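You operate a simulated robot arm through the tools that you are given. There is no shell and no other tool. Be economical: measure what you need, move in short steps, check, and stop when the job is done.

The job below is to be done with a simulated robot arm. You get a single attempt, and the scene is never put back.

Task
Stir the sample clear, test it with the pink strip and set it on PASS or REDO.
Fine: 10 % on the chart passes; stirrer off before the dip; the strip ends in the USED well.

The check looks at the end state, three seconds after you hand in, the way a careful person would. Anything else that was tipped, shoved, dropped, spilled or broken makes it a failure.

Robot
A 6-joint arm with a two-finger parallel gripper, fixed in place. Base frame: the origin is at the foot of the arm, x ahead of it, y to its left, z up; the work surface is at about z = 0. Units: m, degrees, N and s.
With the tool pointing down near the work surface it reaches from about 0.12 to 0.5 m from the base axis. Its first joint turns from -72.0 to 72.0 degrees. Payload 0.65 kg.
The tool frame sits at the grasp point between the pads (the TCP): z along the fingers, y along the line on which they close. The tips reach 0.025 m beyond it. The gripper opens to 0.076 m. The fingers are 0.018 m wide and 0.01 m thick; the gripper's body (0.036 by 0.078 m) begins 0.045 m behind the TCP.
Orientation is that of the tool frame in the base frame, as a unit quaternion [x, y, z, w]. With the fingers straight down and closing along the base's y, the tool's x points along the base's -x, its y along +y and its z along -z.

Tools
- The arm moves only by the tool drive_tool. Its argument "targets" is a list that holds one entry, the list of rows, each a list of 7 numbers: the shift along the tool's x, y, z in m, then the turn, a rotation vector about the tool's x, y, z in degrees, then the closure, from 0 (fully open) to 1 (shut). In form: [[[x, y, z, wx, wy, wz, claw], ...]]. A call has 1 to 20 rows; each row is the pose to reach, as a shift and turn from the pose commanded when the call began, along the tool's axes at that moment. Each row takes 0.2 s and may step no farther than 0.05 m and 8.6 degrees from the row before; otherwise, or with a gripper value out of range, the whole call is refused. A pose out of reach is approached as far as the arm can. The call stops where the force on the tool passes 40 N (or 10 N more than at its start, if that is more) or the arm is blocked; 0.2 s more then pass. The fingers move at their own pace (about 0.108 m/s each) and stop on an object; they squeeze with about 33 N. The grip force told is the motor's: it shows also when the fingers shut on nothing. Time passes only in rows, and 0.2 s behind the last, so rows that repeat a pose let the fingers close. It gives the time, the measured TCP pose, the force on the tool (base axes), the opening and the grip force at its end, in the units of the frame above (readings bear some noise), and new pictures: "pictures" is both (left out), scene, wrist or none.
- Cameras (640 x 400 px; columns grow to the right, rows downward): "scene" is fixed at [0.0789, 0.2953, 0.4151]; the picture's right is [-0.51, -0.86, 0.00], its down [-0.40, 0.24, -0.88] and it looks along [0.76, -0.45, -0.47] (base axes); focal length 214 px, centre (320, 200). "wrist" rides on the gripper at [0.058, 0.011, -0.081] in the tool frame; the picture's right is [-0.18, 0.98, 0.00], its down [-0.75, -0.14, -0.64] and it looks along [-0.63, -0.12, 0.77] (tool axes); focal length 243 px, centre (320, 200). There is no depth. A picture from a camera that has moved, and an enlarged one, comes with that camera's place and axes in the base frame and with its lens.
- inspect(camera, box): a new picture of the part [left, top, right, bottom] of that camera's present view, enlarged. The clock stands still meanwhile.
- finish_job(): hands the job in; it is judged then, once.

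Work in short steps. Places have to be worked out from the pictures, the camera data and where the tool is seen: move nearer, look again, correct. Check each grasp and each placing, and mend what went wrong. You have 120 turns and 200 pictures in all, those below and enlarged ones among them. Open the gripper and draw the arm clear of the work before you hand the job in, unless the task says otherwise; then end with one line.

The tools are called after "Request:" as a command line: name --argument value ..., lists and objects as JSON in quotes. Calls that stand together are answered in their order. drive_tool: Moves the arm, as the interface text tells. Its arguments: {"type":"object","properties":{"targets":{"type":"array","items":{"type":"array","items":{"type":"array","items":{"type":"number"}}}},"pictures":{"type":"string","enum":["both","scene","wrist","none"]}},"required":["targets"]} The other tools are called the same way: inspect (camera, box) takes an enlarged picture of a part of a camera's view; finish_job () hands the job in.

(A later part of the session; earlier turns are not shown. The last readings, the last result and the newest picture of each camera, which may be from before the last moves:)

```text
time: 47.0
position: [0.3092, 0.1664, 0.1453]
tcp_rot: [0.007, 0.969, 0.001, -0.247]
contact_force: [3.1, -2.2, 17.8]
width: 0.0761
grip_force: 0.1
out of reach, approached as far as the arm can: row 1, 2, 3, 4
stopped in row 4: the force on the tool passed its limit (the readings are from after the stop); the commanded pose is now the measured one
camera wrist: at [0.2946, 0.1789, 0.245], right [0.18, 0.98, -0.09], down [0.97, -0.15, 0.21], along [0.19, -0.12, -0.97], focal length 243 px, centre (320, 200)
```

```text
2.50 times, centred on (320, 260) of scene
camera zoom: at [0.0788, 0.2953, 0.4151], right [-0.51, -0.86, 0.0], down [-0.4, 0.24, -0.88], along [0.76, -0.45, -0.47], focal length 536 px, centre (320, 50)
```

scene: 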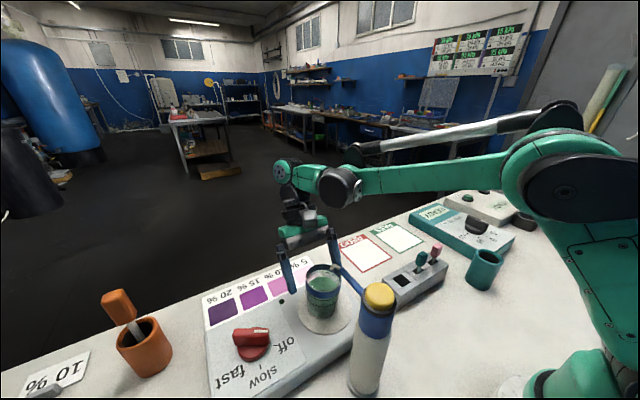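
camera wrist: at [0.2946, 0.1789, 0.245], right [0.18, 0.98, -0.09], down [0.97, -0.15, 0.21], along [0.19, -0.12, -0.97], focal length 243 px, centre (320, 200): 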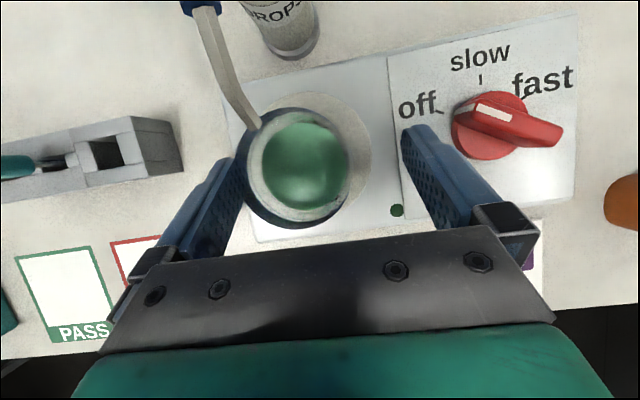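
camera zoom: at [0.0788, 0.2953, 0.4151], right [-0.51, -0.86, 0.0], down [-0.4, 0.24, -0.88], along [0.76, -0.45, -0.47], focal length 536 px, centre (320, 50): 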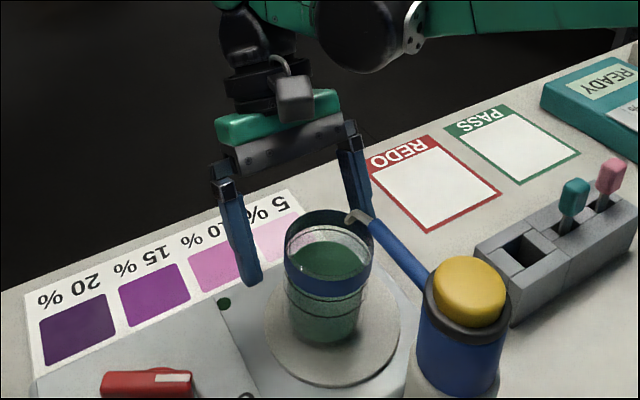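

A finger touched the beaker rim because the y shift was cut short by a reach limit (tilt at its limit). I back straight off first and ease the tilt by 5°.

Request:
drive_tool --targets '[[[0, 0, -0.02, 0, 0, 0, 0], [0, 0, -0.05, 0, -3, 0, 0], [0, 0, -0.05, 0, -6, 0, 0], [0, 0, -0.05, 0, -6, 0, 0]]]'

Request:
inspect --camera "scene" --box '[220, 180, 420, 340]'

```text
time: 48.0
position: [0.3314, 0.1692, 0.1877]
tcp_rot: [0.007, 0.981, 0.001, -0.194]
contact_force: [0.4, 0.0, -1.0]
width: 0.0761
grip_force: 0.1
camera wrist: at [0.3065, 0.1807, 0.2858], right [0.18, 0.98, -0.07], down [0.94, -0.15, 0.31], along [0.29, -0.12, -0.95], focal length 243 px, centre (320, 200)
```

scene: 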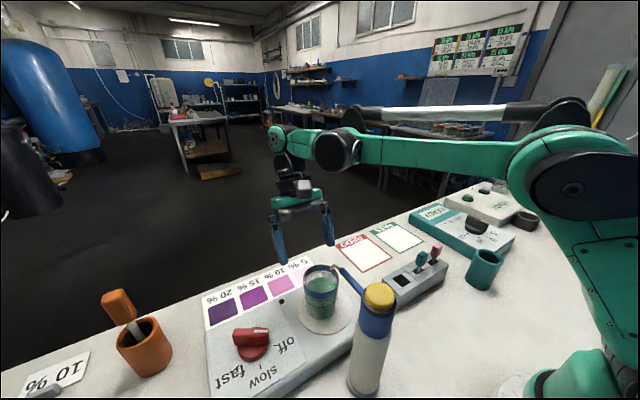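
wrist: 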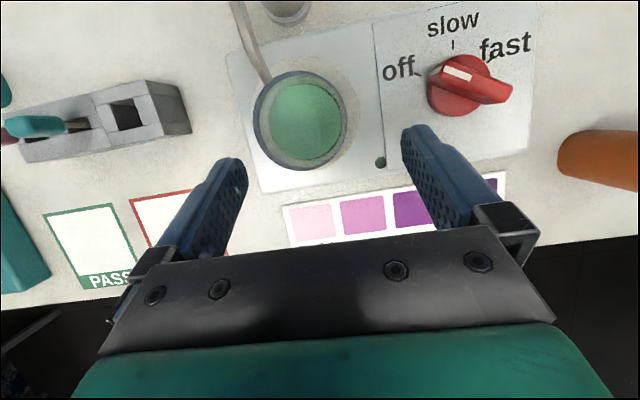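

```text
2.50 times, centred on (320, 260) of scene
camera zoom: at [0.0789, 0.2953, 0.4151], right [-0.51, -0.86, 0.0], down [-0.4, 0.24, -0.88], along [0.76, -0.45, -0.47], focal length 536 px, centre (320, 50)
```

zoom: 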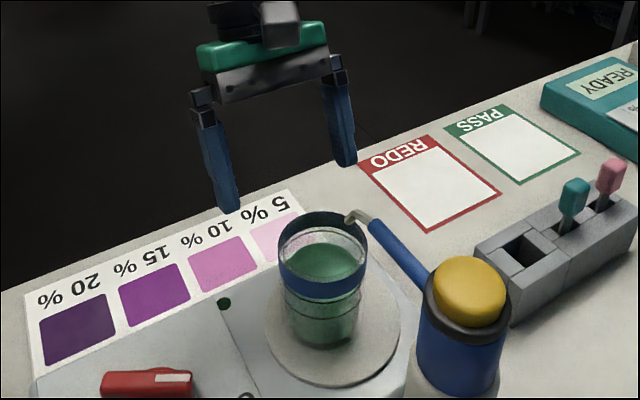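

The beaker is upright and back in place. With tilt 22° the pose is reachable. I re-centre on y≈0.158 above it and verify.

Request:
drive_tool --targets '[[[0, -0.006, 0, 0, 0, 0, 0], [0, -0.0115, 0, 0, 0, 0, 0], [-0.002, -0.0115, 0.013, 0, 0, 0, 0], [-0.002, -0.0115, 0.013, 0, 0, 0, 0]]]' --pictures "wrist"

```text
time: 49.0
position: [0.3301, 0.1576, 0.1751]
tcp_rot: [0.007, 0.981, 0.001, -0.194]
contact_force: [0.2, 0.7, 0.5]
width: 0.0759
grip_force: 0.0
camera wrist: at [0.3048, 0.168, 0.2729], right [0.18, 0.98, -0.07], down [0.94, -0.15, 0.31], along [0.29, -0.12, -0.95], focal length 243 px, centre (320, 200)
```

wrist: 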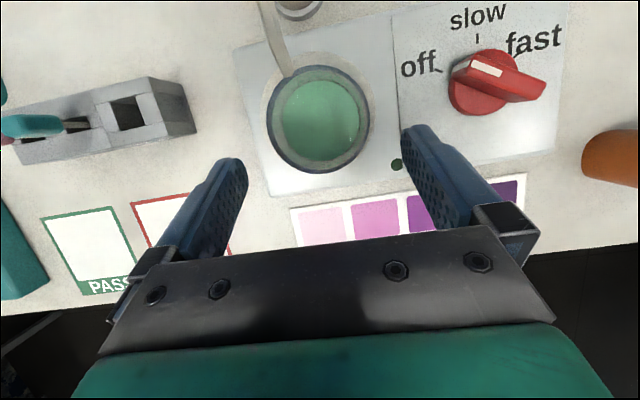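

Centred within a millimetre. I descend along the tool axis to the grasp height.

Request:
drive_tool --targets '[[[0, 0, 0.018, 0, 0, 0, 0], [0, 0, 0.036, 0, 0, 0, 0], [0, 0, 0.054, 0, 0, 0, 0], [0, 0, 0.054, 0, 0, 0, 0]]]'

Request:
inspect --camera "scene" --box '[220, 180, 420, 340]'

```text
time: 50.0
position: [0.308, 0.1573, 0.1241]
tcp_rot: [0.007, 0.981, 0.001, -0.195]
contact_force: [1.0, -0.7, 0.0]
width: 0.0759
grip_force: 0.1
camera wrist: at [0.2832, 0.168, 0.2221], right [0.18, 0.98, -0.07], down [0.94, -0.15, 0.31], along [0.29, -0.12, -0.95], focal length 243 px, centre (320, 200)
```

scene: 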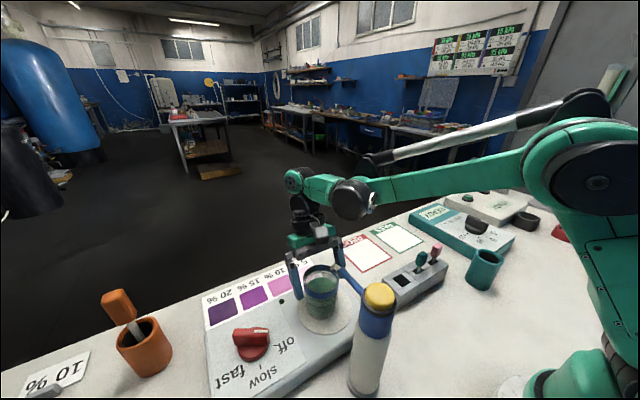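
wrist: 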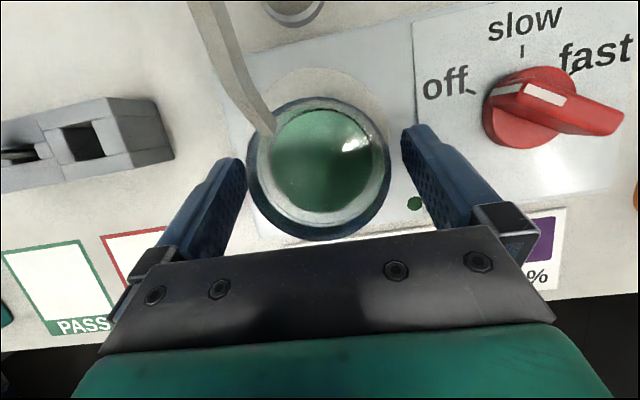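

```text
2.50 times, centred on (320, 260) of scene
camera zoom: at [0.0788, 0.2953, 0.4151], right [-0.51, -0.86, 0.0], down [-0.4, 0.24, -0.88], along [0.76, -0.45, -0.47], focal length 536 px, centre (320, 50)
```

zoom: 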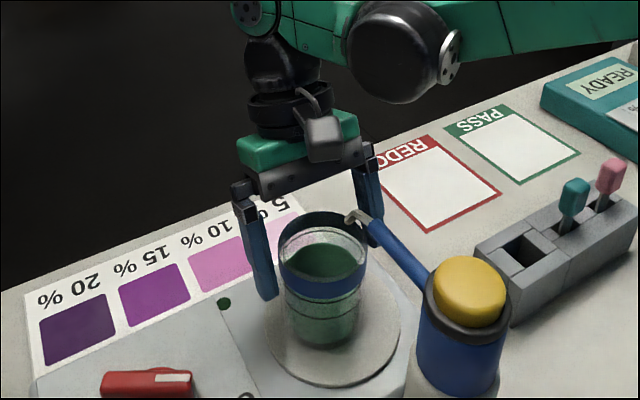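

Fingers straddle the beaker cleanly, spout clear. I go 18 mm further and close.

Request:
drive_tool --targets '[[[0, 0, 0.018, 0, 0, 0, 0], [0, 0, 0.018, 0, 0, 0, 0], [0, 0, 0.018, 0, 0, 0, 0.2], [0, 0, 0.018, 0, 0, 0, 0.4], [0, 0, 0.018, 0, 0, 0, 0.4]]]' --pictures "wrist"

Request:
inspect --camera "scene" --box '[220, 180, 420, 340]'

```text
time: 51.1
position: [0.3014, 0.1561, 0.1091]
tcp_rot: [0.007, 0.981, 0.001, -0.194]
contact_force: [-0.7, -0.7, -0.5]
width: 0.0613
grip_force: 33.1
camera wrist: at [0.2767, 0.1671, 0.2064], right [0.18, 0.98, -0.07], down [0.94, -0.15, 0.31], along [0.29, -0.12, -0.95], focal length 243 px, centre (320, 200)
```

wrist: 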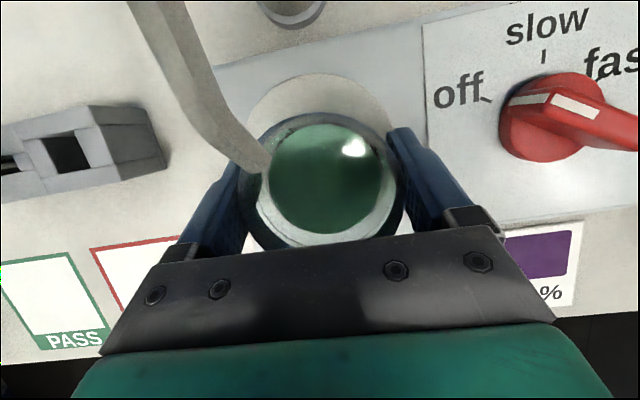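

```text
2.50 times, centred on (320, 260) of scene
camera zoom: at [0.0789, 0.2953, 0.4151], right [-0.51, -0.86, 0.0], down [-0.4, 0.24, -0.88], along [0.76, -0.45, -0.47], focal length 536 px, centre (320, 50)
```

zoom: 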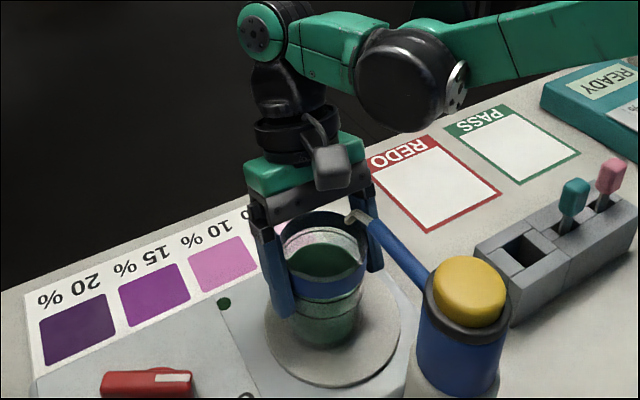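

Grip firm at 61 mm. I lift 14 mm and draw out along +x, away from under the spout.

Request:
drive_tool --targets '[[[0.0027, 0, -0.0065, 0, 0, 0, 0.4], [0.0053, 0, -0.0129, 0, 0, 0, 0.4], [0.0053, 0, -0.0129, 0, 0, 0, 0.4], [-0.0039, 0, -0.0167, 0, 0, 0, 0.4], [-0.0132, 0, -0.0205, 0, 0, 0, 0.4], [-0.0224, 0, -0.0243, 0, 0, 0, 0.4], [-0.0363, 0, -0.03, 0, 0, 0, 0.4]]]'

Request:
inspect --camera "scene" --box '[220, 180, 420, 340]'

```text
time: 52.8
position: [0.3471, 0.1571, 0.1239]
tcp_rot: [0.006, 0.981, 0.001, -0.194]
contact_force: [-0.6, 0.4, 0.0]
width: 0.0613
grip_force: 33.4
camera wrist: at [0.3229, 0.1687, 0.2209], right [0.18, 0.98, -0.07], down [0.94, -0.15, 0.31], along [0.29, -0.12, -0.95], focal length 243 px, centre (320, 200)
```

scene: 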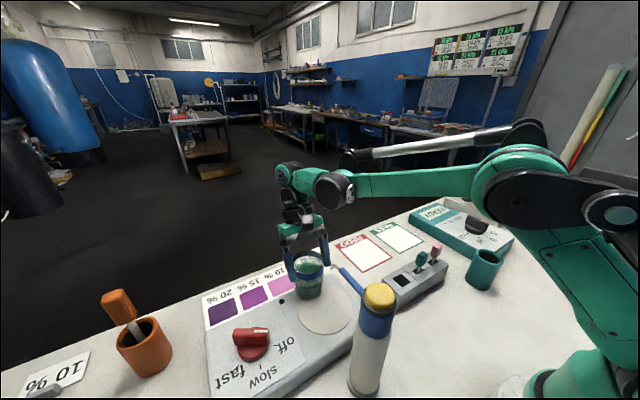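
wrist: 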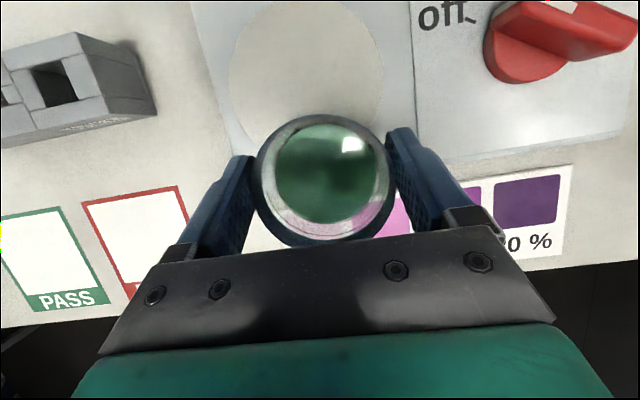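

```text
2.50 times, centred on (320, 260) of scene
camera zoom: at [0.0788, 0.2953, 0.4151], right [-0.51, -0.86, 0.0], down [-0.4, 0.24, -0.88], along [0.76, -0.45, -0.47], focal length 536 px, centre (320, 50)
```

zoom: 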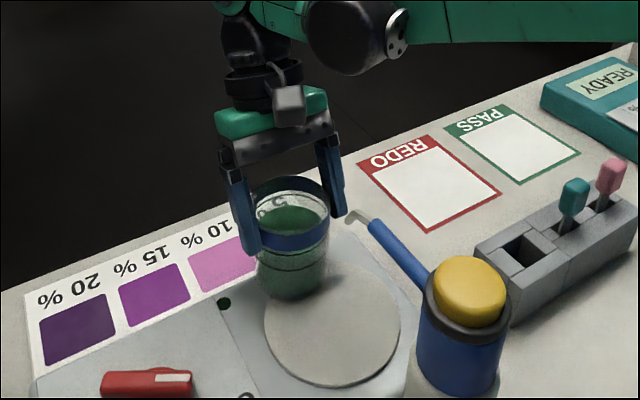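

Beaker is held level and free of the spout. REDO card spans about x 0.355–0.45, y −0.104–0.008. I carry the beaker over it.

Request:
drive_tool --targets '[[[-0.006, -0.02, -0.0025, 0, 0, 0, 0.4], [-0.012, -0.05, -0.005, 0, 0, 0, 0.4], [-0.018, -0.085, -0.0075, 0, 0, 0, 0.4], [-0.024, -0.12, -0.01, 0, 0, 0, 0.4], [-0.03, -0.155, -0.0125, 0, 0, 0, 0.4], [-0.037, -0.185, -0.015, 0, 0, 0, 0.4], [-0.044, -0.205, -0.018, 0, 0, 0, 0.4], [-0.044, -0.205, -0.018, 0, 0, 0, 0.4]]]'

```text
time: 54.5
position: [0.3954, -0.0476, 0.1213]
tcp_rot: [0.005, 0.981, 0.001, -0.195]
contact_force: [-0.2, 0.4, -0.2]
width: 0.0613
grip_force: 33.0
camera wrist: at [0.371, -0.0358, 0.2191], right [0.18, 0.98, -0.07], down [0.94, -0.15, 0.31], along [0.29, -0.12, -0.95], focal length 243 px, centre (320, 200)
```

scene: 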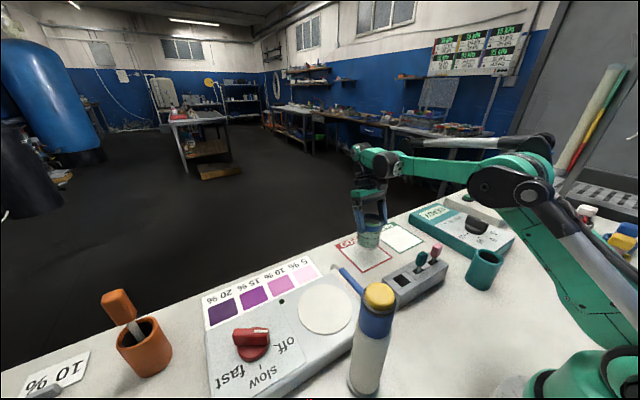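
wrist: 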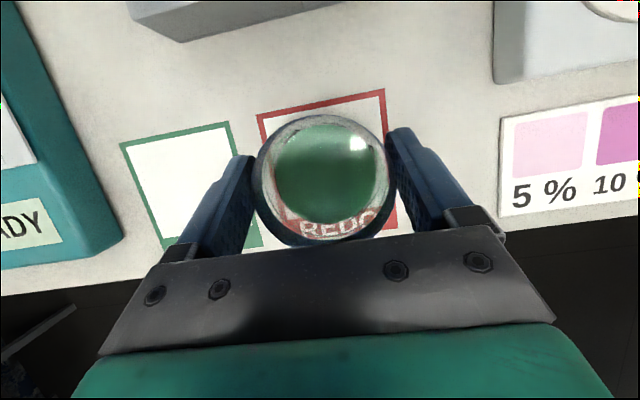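

Over the REDO card (x 0.353–0.478). I lower most of the way, then inch down to contact.

Request:
drive_tool --targets '[[[-0.007, 0, 0.017, 0, 0, 0, 0.4], [-0.014, 0, 0.034, 0, 0, 0, 0.4], [-0.021, 0, 0.0508, 0, 0, 0, 0.4], [-0.021, 0, 0.0508, 0, 0, 0, 0.4]]]'

Request:
inspect --camera "scene" --box '[320, 190, 440, 290]'

```text
time: 55.5
position: [0.3938, -0.0475, 0.0674]
tcp_rot: [0.008, 0.981, 0.001, -0.194]
contact_force: [1.1, 0.4, 22.0]
width: 0.0615
grip_force: 32.9
camera wrist: at [0.369, -0.0359, 0.1651], right [0.18, 0.98, -0.07], down [0.94, -0.15, 0.31], along [0.29, -0.12, -0.95], focal length 243 px, centre (320, 200)
```

scene: 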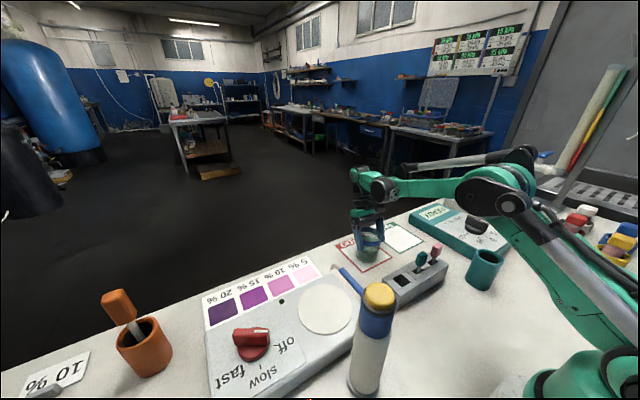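
wrist: 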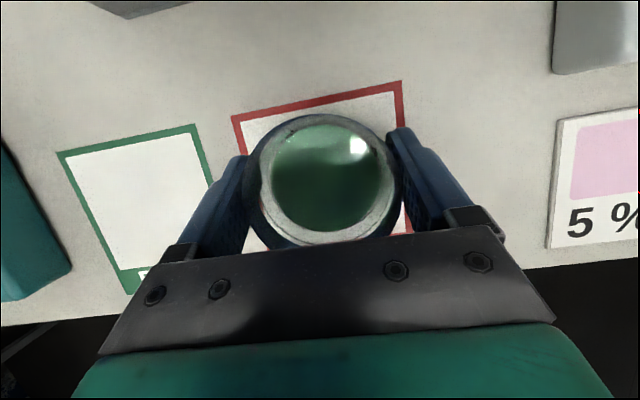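

```text
4.00 times, centred on (380, 240) of scene
camera zoom: at [0.0788, 0.2954, 0.4151], right [-0.51, -0.86, 0.0], down [-0.4, 0.24, -0.88], along [0.76, -0.45, -0.47], focal length 858 px, centre (80, 40)
```

zoom: 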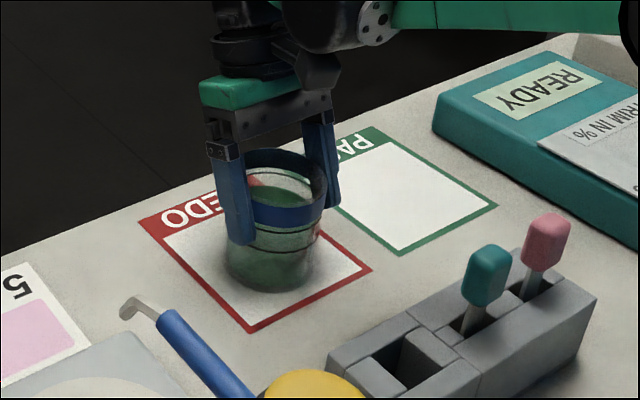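

Touchdown (22 N). I raise a hair to relieve the push, open and back off along the tool axis.

Request:
drive_tool --targets '[[[0.0008, 0, -0.0018, 0, 0, 0, 0.4], [0.0008, 0, -0.0018, 0, 0, 0, 0.2], [0.0008, 0, -0.0018, 0, 0, 0, 0], [0.0008, 0, -0.0018, 0, 0, 0, 0], [0.0008, 0, -0.022, 0, 0, 0, 0], [0.0008, 0, -0.042, 0, 0, 0, 0], [0.0008, 0, -0.082, 0, 0, 0, 0], [0.0008, 0, -0.122, 0, 0, 0, 0], [0.0008, 0, -0.122, 0, 0, 0, 0]]]'

Request:
inspect --camera "scene" --box '[320, 190, 440, 290]'

```text
time: 57.5
position: [0.4149, -0.0499, 0.17]
tcp_rot: [0.007, 0.981, 0.002, -0.195]
contact_force: [0.3, 0.2, 0.4]
width: 0.0759
grip_force: 0.0
out of reach, approached as far as the arm can: row 8, 9
camera wrist: at [0.3909, -0.038, 0.268], right [0.18, 0.98, -0.07], down [0.94, -0.15, 0.31], along [0.29, -0.12, -0.95], focal length 243 px, centre (320, 200)
```

scene: 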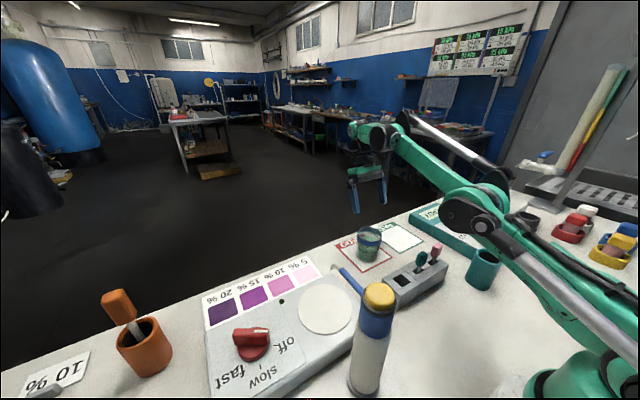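
wrist: 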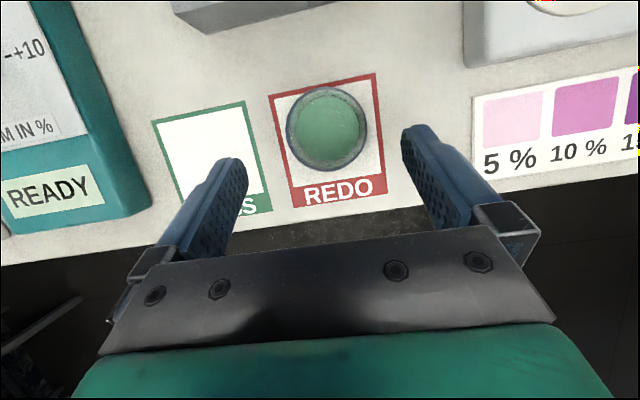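

```text
4.00 times, centred on (380, 240) of scene
camera zoom: at [0.0789, 0.2953, 0.4151], right [-0.51, -0.86, 0.0], down [-0.4, 0.24, -0.88], along [0.76, -0.45, -0.47], focal length 858 px, centre (80, 40)
```

zoom: 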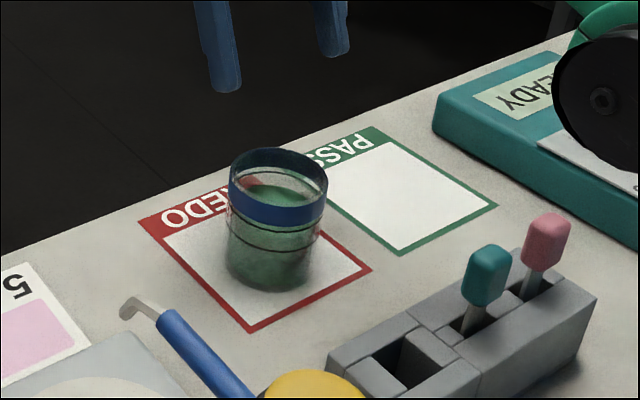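

Beaker stands upright, inside REDO. Now I bring the tool vertical above the pink strip with a 42 mm opening.

Request:
drive_tool --targets '[[[0.02, 0.0, -0.01, 0, -4.5, 0, 0.2], [0.05, -0.02, -0.005, 0, -9, 0, 0.45], [0.085, -0.04, 0.005, 0, -13.5, 0, 0.45], [0.12, -0.06, 0.017, 0, -18, 0, 0.45], [0.147, -0.075, 0.0283, 0, -22.4, 0, 0.45], [0.147, -0.075, 0.0283, 0, -22.4, 0, 0.45]]]'

Request:
inspect --camera "wrist" --box '[230, 0, 510, 160]'

Request:
inspect --camera "scene" --box '[370, 200, 470, 310]'

```text
time: 59.0
position: [0.268, -0.1185, 0.1972]
tcp_rot: [0.007, 1.0, -0.001, 0.001]
contact_force: [0.4, 0.2, -0.4]
width: 0.0417
grip_force: 0.1
camera wrist: at [0.2076, -0.1068, 0.2789], right [0.2, 0.98, 0.0], down [0.75, -0.15, 0.64], along [0.63, -0.13, -0.77], focal length 243 px, centre (320, 200)
```

scene: 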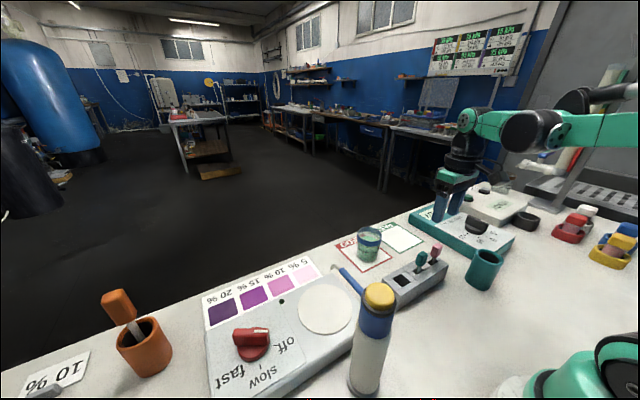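
wrist: 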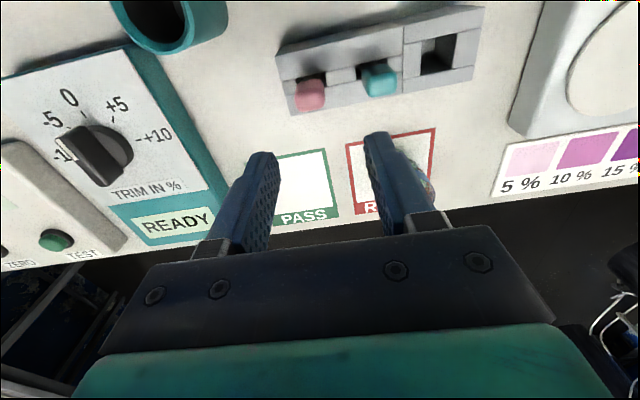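

```text
2.29 times, centred on (370, 80) of wrist
camera zoom: at [0.2076, -0.1068, 0.2789], right [0.2, 0.98, 0.0], down [0.75, -0.15, 0.64], along [0.63, -0.13, -0.77], focal length 555 px, centre (206, 474)
```

zoom: 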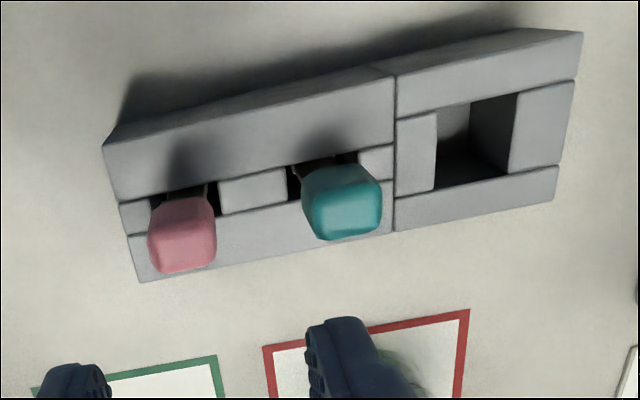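

```text
3.64 times, centred on (420, 255) of scene
camera zoom: at [0.0788, 0.2953, 0.4151], right [-0.51, -0.86, 0.0], down [-0.4, 0.24, -0.88], along [0.76, -0.45, -0.47], focal length 780 px, centre (-44, 0)
```

zoom: 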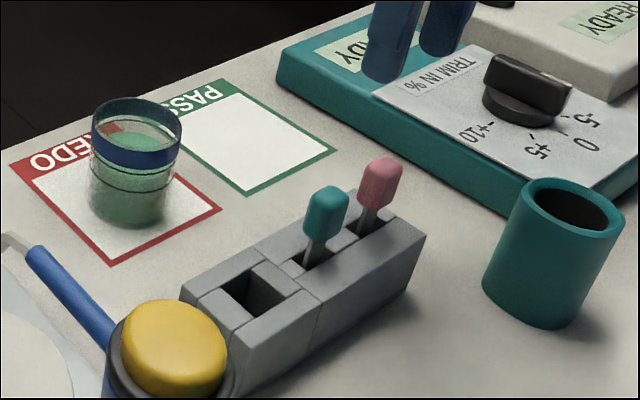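

Tag at about (0.264, −0.126). I correct and lower until the tips are just above the tag.

Request:
drive_tool --targets '[[[0.003, -0.0075, 0.02, 0, 0, 0, 0.45], [0.003, -0.0075, 0.045, 0, 0, 0, 0.45], [0.003, -0.0075, 0.065, 0, 0, 0, 0.45], [0.003, -0.0075, 0.065, 0, 0, 0, 0.45]]]' --pictures "wrist"

Request:
inspect --camera "scene" --box '[370, 200, 470, 310]'

```text
time: 60.0
position: [0.2669, -0.1272, 0.1331]
tcp_rot: [0.008, 1.0, 0.0, 0.0]
contact_force: [0.7, 0.5, 0.4]
width: 0.0419
grip_force: 0.1
camera wrist: at [0.2065, -0.115, 0.2148], right [0.2, 0.98, 0.0], down [0.75, -0.15, 0.64], along [0.63, -0.13, -0.77], focal length 243 px, centre (320, 200)
```

wrist: 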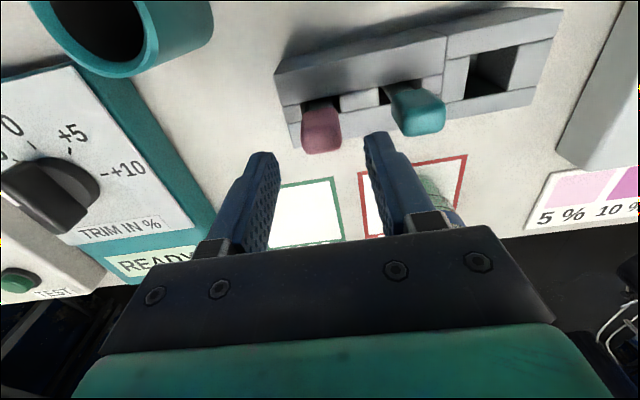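

```text
3.64 times, centred on (420, 255) of scene
camera zoom: at [0.0788, 0.2953, 0.4151], right [-0.51, -0.86, 0.0], down [-0.4, 0.24, -0.88], along [0.76, -0.45, -0.47], focal length 780 px, centre (-44, 0)
```

zoom: 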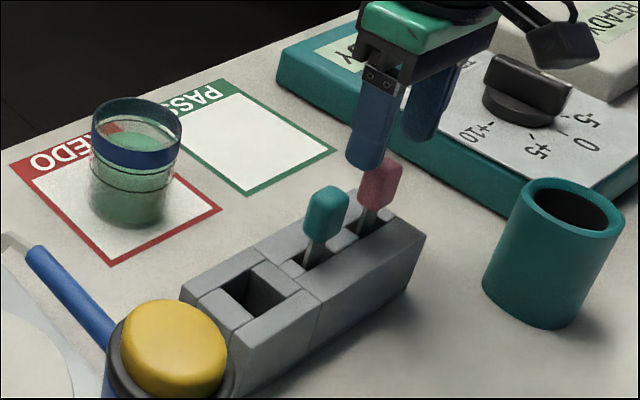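

Aligned. I lower beside the tag, checking force.

Request:
drive_tool --targets '[[[0.003, 0.001, 0.015, 0, 0, 0, 0.45], [0.003, 0.001, 0.03, 0, 0, 0, 0.45], [0.003, 0.001, 0.042, 0, 0, 0, 0.45], [0.003, 0.001, 0.042, 0, 0, 0, 0.45]]]' --pictures "wrist"

Request:
inspect --camera "scene" --box '[370, 200, 470, 310]'

```text
time: 61.0
position: [0.2629, -0.1254, 0.0919]
tcp_rot: [0.007, 1.0, 0.0, 0.0]
contact_force: [-1.3, -0.7, 0.4]
width: 0.0419
grip_force: 0.2
camera wrist: at [0.2029, -0.1132, 0.1744], right [0.2, 0.98, 0.0], down [0.75, -0.15, 0.64], along [0.63, -0.13, -0.77], focal length 243 px, centre (320, 200)
```

wrist: 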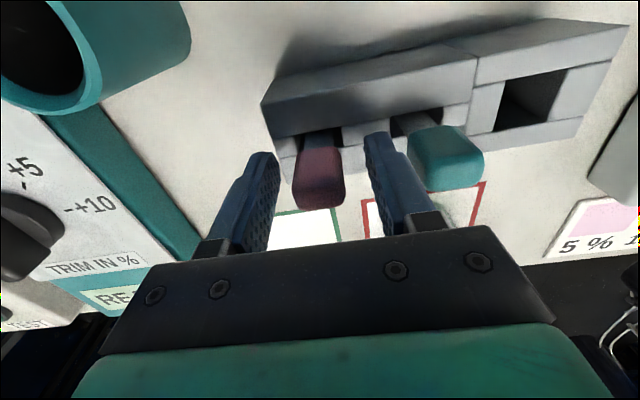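

```text
3.64 times, centred on (420, 255) of scene
camera zoom: at [0.0789, 0.2953, 0.4151], right [-0.51, -0.86, 0.0], down [-0.4, 0.24, -0.88], along [0.76, -0.45, -0.47], focal length 780 px, centre (-44, 0)
```

zoom: 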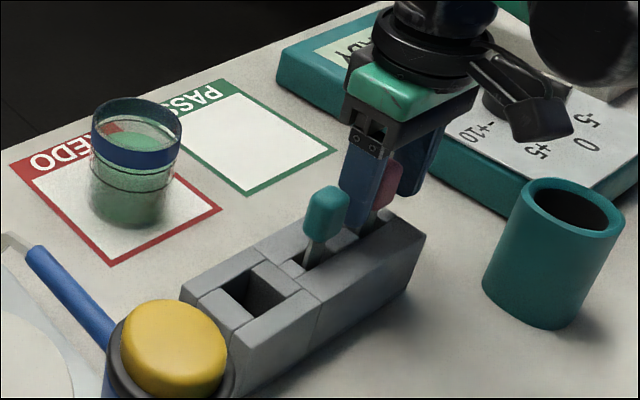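

Tag centred between fingers; close.

Request:
drive_tool --targets '[[[0, 0, 0, 0, 0, 0, 0.6], [0, 0, 0, 0, 0, 0, 0.8], [0, 0, 0, 0, 0, 0, 0.8], [0, 0, 0, 0, 0, 0, 0.8]]]' --pictures "wrist"

```text
time: 62.0
position: [0.2636, -0.1249, 0.0938]
tcp_rot: [0.006, 1.0, 0.001, 0.0]
contact_force: [0.7, -0.6, -0.1]
width: 0.0209
grip_force: 33.6
camera wrist: at [0.2029, -0.1132, 0.1745], right [0.2, 0.98, 0.0], down [0.75, -0.15, 0.64], along [0.63, -0.13, -0.77], focal length 243 px, centre (320, 200)
```

wrist: 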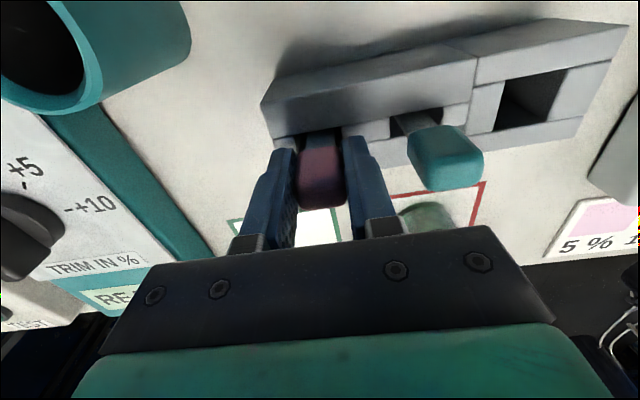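

Grip force 33.6 N at 20.9 mm: the tag is held. I lift straight up to draw the strip out.

Request:
drive_tool --targets '[[[0, 0, -0.02, 0, 0, 0, 0.8], [0, 0, -0.05, 0, 0, 0, 0.8], [0, 0, -0.08, 0, 0, 0, 0.8], [0, 0, -0.11, 0, 0, 0, 0.8], [0, 0, -0.11, 0, 0, 0, 0.8]]]'

Request:
inspect --camera "scene" --box '[370, 180, 490, 310]'

```text
time: 63.1
position: [0.2605, -0.1269, 0.2037]
tcp_rot: [0.007, 1.0, 0.0, 0.0]
contact_force: [0.3, 0.2, -0.1]
width: 0.021
grip_force: 32.8
camera wrist: at [0.2006, -0.1151, 0.2857], right [0.2, 0.98, 0.0], down [0.75, -0.15, 0.64], along [0.63, -0.13, -0.77], focal length 243 px, centre (320, 200)
```

scene: 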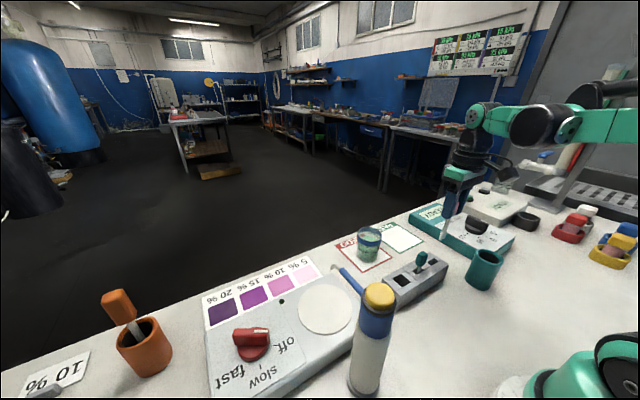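
wrist: 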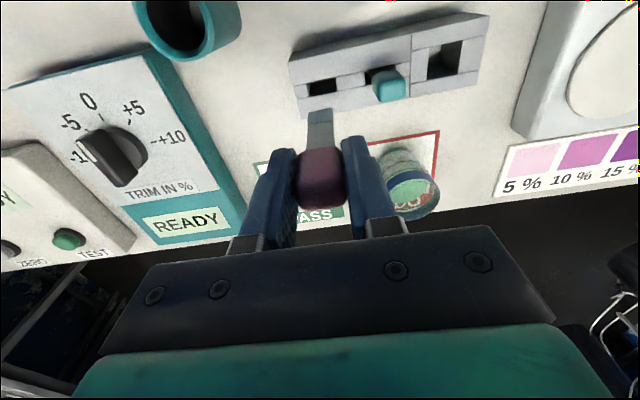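

```text
3.08 times, centred on (430, 245) of scene
camera zoom: at [0.0789, 0.2953, 0.4151], right [-0.51, -0.86, 0.0], down [-0.4, 0.24, -0.88], along [0.76, -0.45, -0.47], focal length 660 px, centre (-18, 62)
```

zoom: 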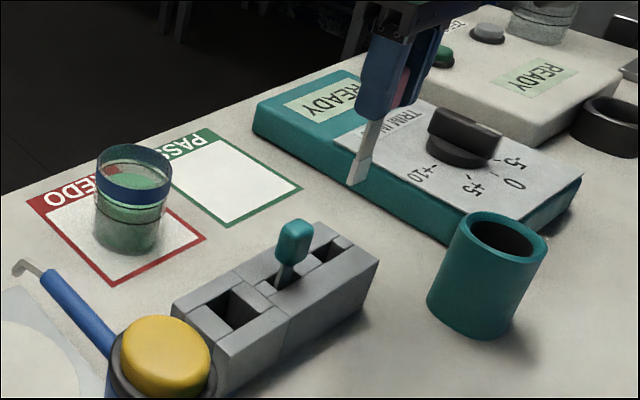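

Strip held, white pad at its lower end, bottom ≈85 mm below TCP. I carry it above the beaker at (0.394, −0.047).

Request:
drive_tool --targets '[[[-0.033, 0.02, -0.015, 0, 0, 0, 0.8], [-0.067, 0.041, -0.018, 0, 0, 0, 0.8], [-0.1, 0.061, -0.018, 0, 0, 0, 0.8], [-0.133, 0.082, -0.018, 0, 0, 0, 0.8], [-0.133, 0.082, -0.018, 0, 0, 0, 0.8]]]'

Request:
inspect --camera "scene" --box '[310, 160, 430, 290]'

Request:
inspect --camera "wrist" --box '[240, 60, 400, 220]'

```text
time: 64.3
position: [0.3945, -0.048, 0.219]
tcp_rot: [0.006, 1.0, -0.001, 0.0]
contact_force: [0.4, 0.5, -0.1]
width: 0.0209
grip_force: 32.5
camera wrist: at [0.3348, -0.0351, 0.3017], right [0.2, 0.98, 0.0], down [0.75, -0.15, 0.64], along [0.63, -0.13, -0.77], focal length 243 px, centre (320, 200)
```

scene: 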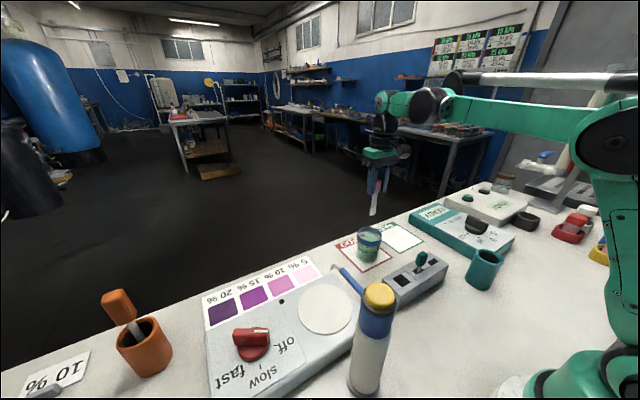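
wrist: 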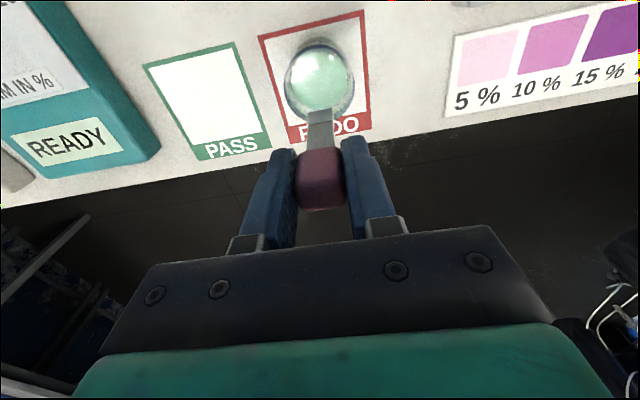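

```text
3.08 times, centred on (370, 225) of scene
camera zoom: at [0.0789, 0.2954, 0.4151], right [-0.51, -0.86, 0.0], down [-0.4, 0.24, -0.88], along [0.76, -0.45, -0.47], focal length 660 px, centre (166, 123)
```

zoom: 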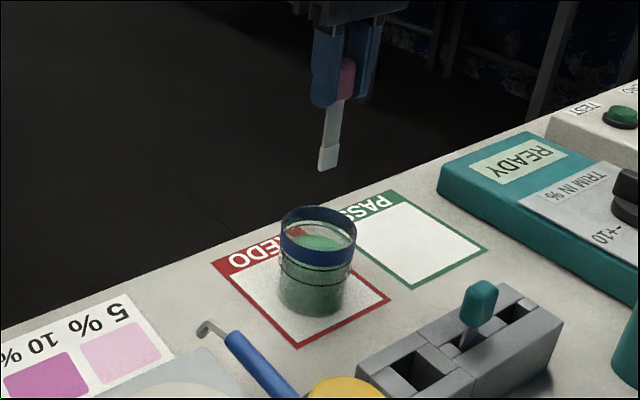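

```text
2.50 times, centred on (320, 140) of wrist
camera zoom: at [0.3348, -0.0351, 0.3017], right [0.2, 0.98, 0.0], down [0.75, -0.15, 0.64], along [0.63, -0.13, -0.77], focal length 606 px, centre (320, 350)
```

zoom: 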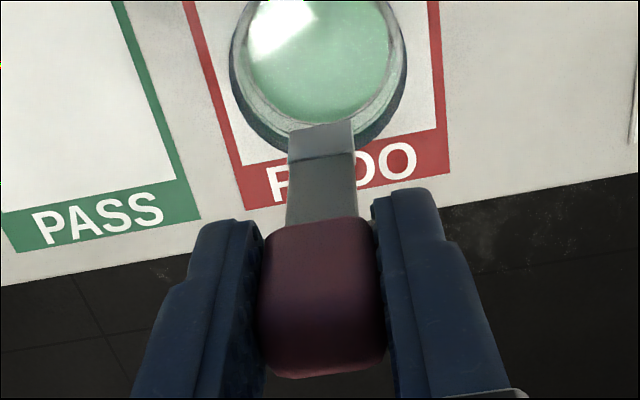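

Strip pad is aligned over the beaker. I lower gently, first until the pad is at the rim.

Request:
drive_tool --targets '[[[0.003, 0.001, 0.02, 0, 0, 0, 0.8], [0.003, 0.001, 0.04, 0, 0, 0, 0.8], [0.003, 0.001, 0.055, 0, 0, 0, 0.8], [0.003, 0.001, 0.055, 0, 0, 0, 0.8]]]' --pictures "wrist"

Request:
inspect --camera "scene" --box '[310, 160, 430, 290]'

```text
time: 65.3
position: [0.3945, -0.0451, 0.1634]
tcp_rot: [0.006, 1.0, 0.0, 0.0]
contact_force: [-0.1, 0.9, 0.2]
width: 0.0207
grip_force: 32.9
camera wrist: at [0.3337, -0.0336, 0.2456], right [0.2, 0.98, 0.0], down [0.75, -0.15, 0.64], along [0.63, -0.13, -0.77], focal length 243 px, centre (320, 200)
```

wrist: 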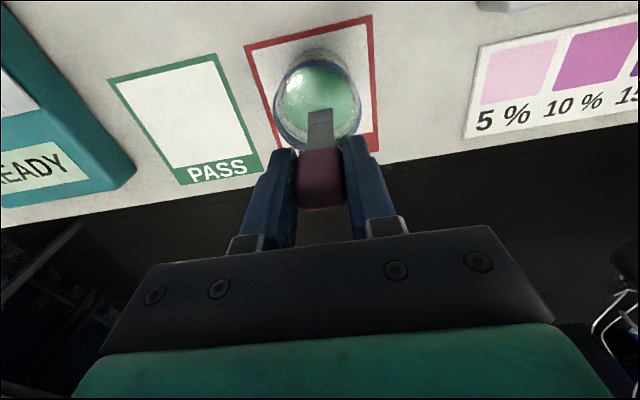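

```text
3.08 times, centred on (370, 225) of scene
camera zoom: at [0.0789, 0.2953, 0.4151], right [-0.51, -0.86, 0.0], down [-0.4, 0.24, -0.88], along [0.76, -0.45, -0.47], focal length 660 px, centre (166, 123)
```

zoom: 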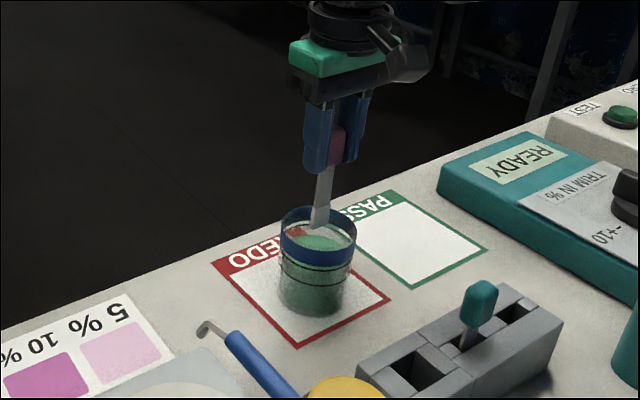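

Pad is ~7 mm to the +x side of the axis; correcting and dipping to about z≈0.03 at the strip tip.

Request:
drive_tool --targets '[[[0.006, 0, 0.0, 0, 0, 0, 0.8], [0.006, 0, 0.015, 0, 0, 0, 0.8], [0.006, 0, 0.03, 0, 0, 0, 0.8], [0.006, 0, 0.045, 0, 0, 0, 0.8], [0.006, 0, 0.045, 0, 0, 0, 0.8], [0.006, 0, 0.045, 0, 0, 0, 0.8], [0.006, 0, 0.045, 0, 0, 0, 0.8], [0.006, 0, 0.045, 0, 0, 0, 0.8], [0.006, 0, 0.045, 0, 0, 0, 0.8], [0.006, 0, 0.045, 0, 0, 0, 0.8]]]' --pictures "wrist"

Request:
inspect --camera "scene" --box '[310, 160, 430, 290]'

```text
time: 67.5
position: [0.3859, -0.047, 0.1189]
tcp_rot: [0.006, 1.0, 0.0, 0.0]
contact_force: [0.2, 0.8, 0.2]
width: 0.0208
grip_force: 33.1
camera wrist: at [0.3259, -0.0341, 0.2022], right [0.2, 0.98, 0.0], down [0.75, -0.15, 0.64], along [0.63, -0.13, -0.77], focal length 243 px, centre (320, 200)
```

wrist: 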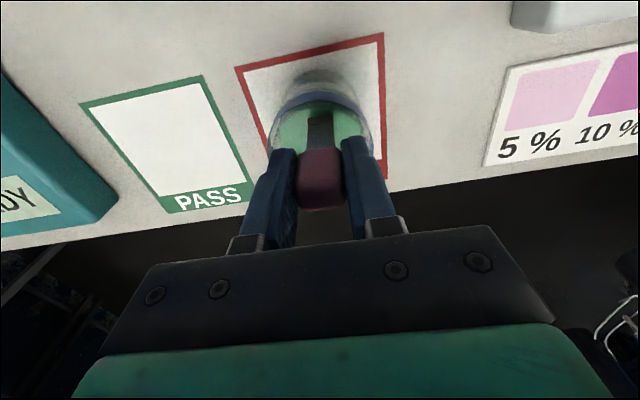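

```text
3.08 times, centred on (370, 225) of scene
camera zoom: at [0.0789, 0.2953, 0.4151], right [-0.51, -0.86, 0.0], down [-0.4, 0.24, -0.88], along [0.76, -0.45, -0.47], focal length 660 px, centre (166, 123)
```

zoom: 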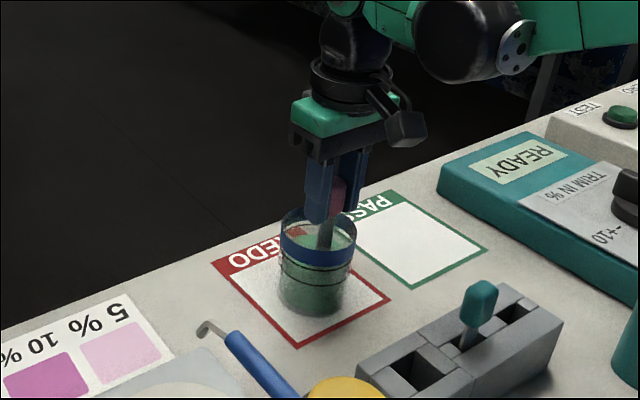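

The strip is in the liquid. I hold one more second, then lift it clear and read the pad.

Request:
drive_tool --targets '[[[0, 0, 0, 0, 0, 0, 0.8], [0, 0, 0, 0, 0, 0, 0.8], [0, 0, 0, 0, 0, 0, 0.8], [0, 0, 0, 0, 0, 0, 0.8], [0, 0, -0.02, 0, 0, 0, 0.8], [0, 0, -0.04, 0, 0, 0, 0.8], [0, 0, -0.07, 0, 0, 0, 0.8], [0, 0, -0.1, 0, 0, 0, 0.8], [0, 0, -0.1, 0, 0, 0, 0.8]]]'

Request:
inspect --camera "scene" --box '[340, 180, 410, 250]'

Request:
inspect --camera "wrist" --box '[280, 80, 360, 160]'

```text
time: 69.5
position: [0.3848, -0.0455, 0.2222]
tcp_rot: [0.006, 1.0, 0.0, -0.001]
contact_force: [-0.6, -0.1, -0.1]
width: 0.0207
grip_force: 32.8
camera wrist: at [0.3246, -0.0332, 0.303], right [0.2, 0.98, 0.0], down [0.75, -0.15, 0.64], along [0.63, -0.13, -0.77], focal length 243 px, centre (320, 200)
```

scene: 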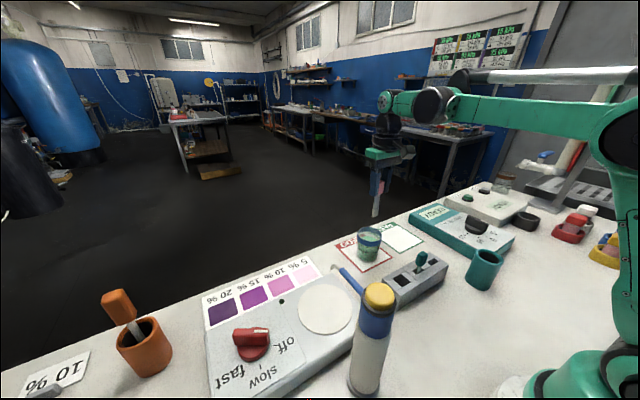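
wrist: 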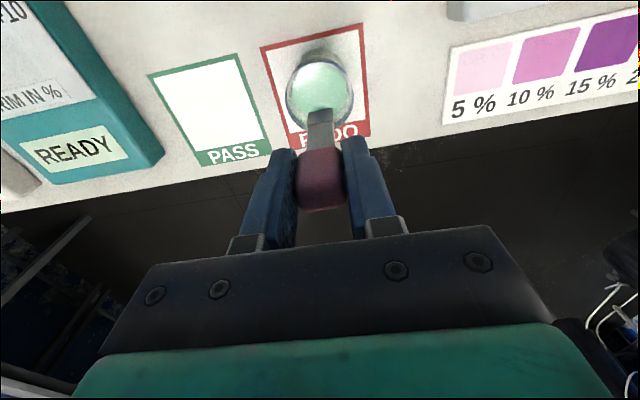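

```text
5.71 times, centred on (375, 215) of scene
camera zoom: at [0.0789, 0.2953, 0.4151], right [-0.51, -0.86, 0.0], down [-0.4, 0.24, -0.88], along [0.76, -0.45, -0.47], focal length 1226 px, centre (6, 114)
```

zoom: 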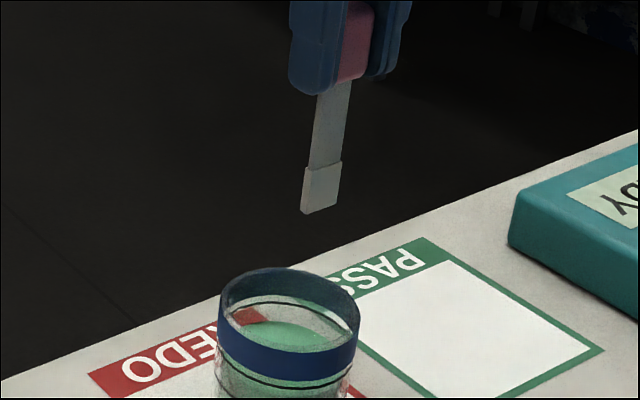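

```text
5.00 times, centred on (320, 120) of wrist
camera zoom: at [0.3246, -0.0332, 0.303], right [0.2, 0.98, 0.0], down [0.75, -0.15, 0.64], along [0.63, -0.13, -0.77], focal length 1213 px, centre (320, 600)
```

zoom: 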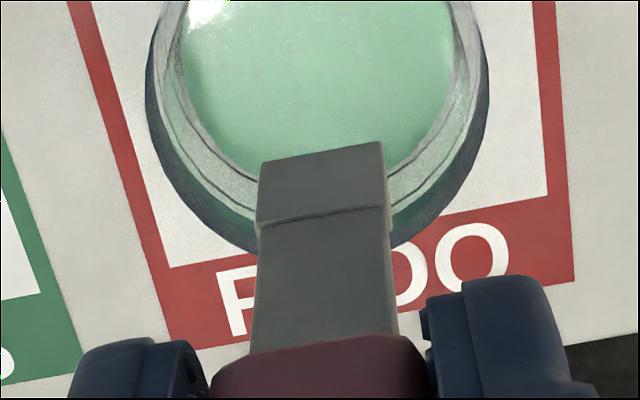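

The pad is still pale; colour may take time to develop. I wait a few seconds and look again.

Request:
drive_tool --targets '[[[0, 0, 0, 0, 0, 0, 0.8], [0, 0, 0, 0, 0, 0, 0.8], [0, 0, 0, 0, 0, 0, 0.8], [0, 0, 0, 0, 0, 0, 0.8], [0, 0, 0, 0, 0, 0, 0.8], [0, 0, 0, 0, 0, 0, 0.8], [0, 0, 0, 0, 0, 0, 0.8], [0, 0, 0, 0, 0, 0, 0.8], [0, 0, 0, 0, 0, 0, 0.8], [0, 0, 0, 0, 0, 0, 0.8], [0, 0, 0, 0, 0, 0, 0.8], [0, 0, 0, 0, 0, 0, 0.8], [0, 0, 0, 0, 0, 0, 0.8], [0, 0, 0, 0, 0, 0, 0.8], [0, 0, 0, 0, 0, 0, 0.8], [0, 0, 0, 0, 0, 0, 0.8], [0, 0, 0, 0, 0, 0, 0.8], [0, 0, 0, 0, 0, 0, 0.8], [0, 0, 0, 0, 0, 0, 0.8], [0, 0, 0, 0, 0, 0, 0.8]]]' --pictures "none"

Request:
inspect --camera "scene" --box '[340, 180, 410, 250]'

```text
time: 73.8
position: [0.3835, -0.0446, 0.2206]
tcp_rot: [0.006, 1.0, 0.0, 0.0]
contact_force: [0.9, 0.3, -0.3]
width: 0.0209
grip_force: 32.4
```

```text
5.71 times, centred on (375, 215) of scene
camera zoom: at [0.0789, 0.2953, 0.4151], right [-0.51, -0.86, 0.0], down [-0.4, 0.24, -0.88], along [0.76, -0.45, -0.47], focal length 1226 px, centre (6, 114)
```

zoom: 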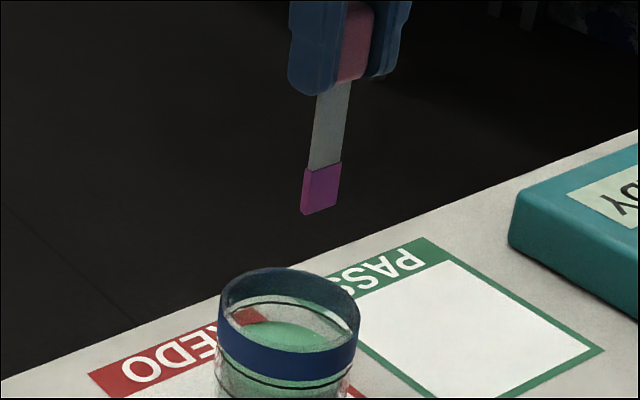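

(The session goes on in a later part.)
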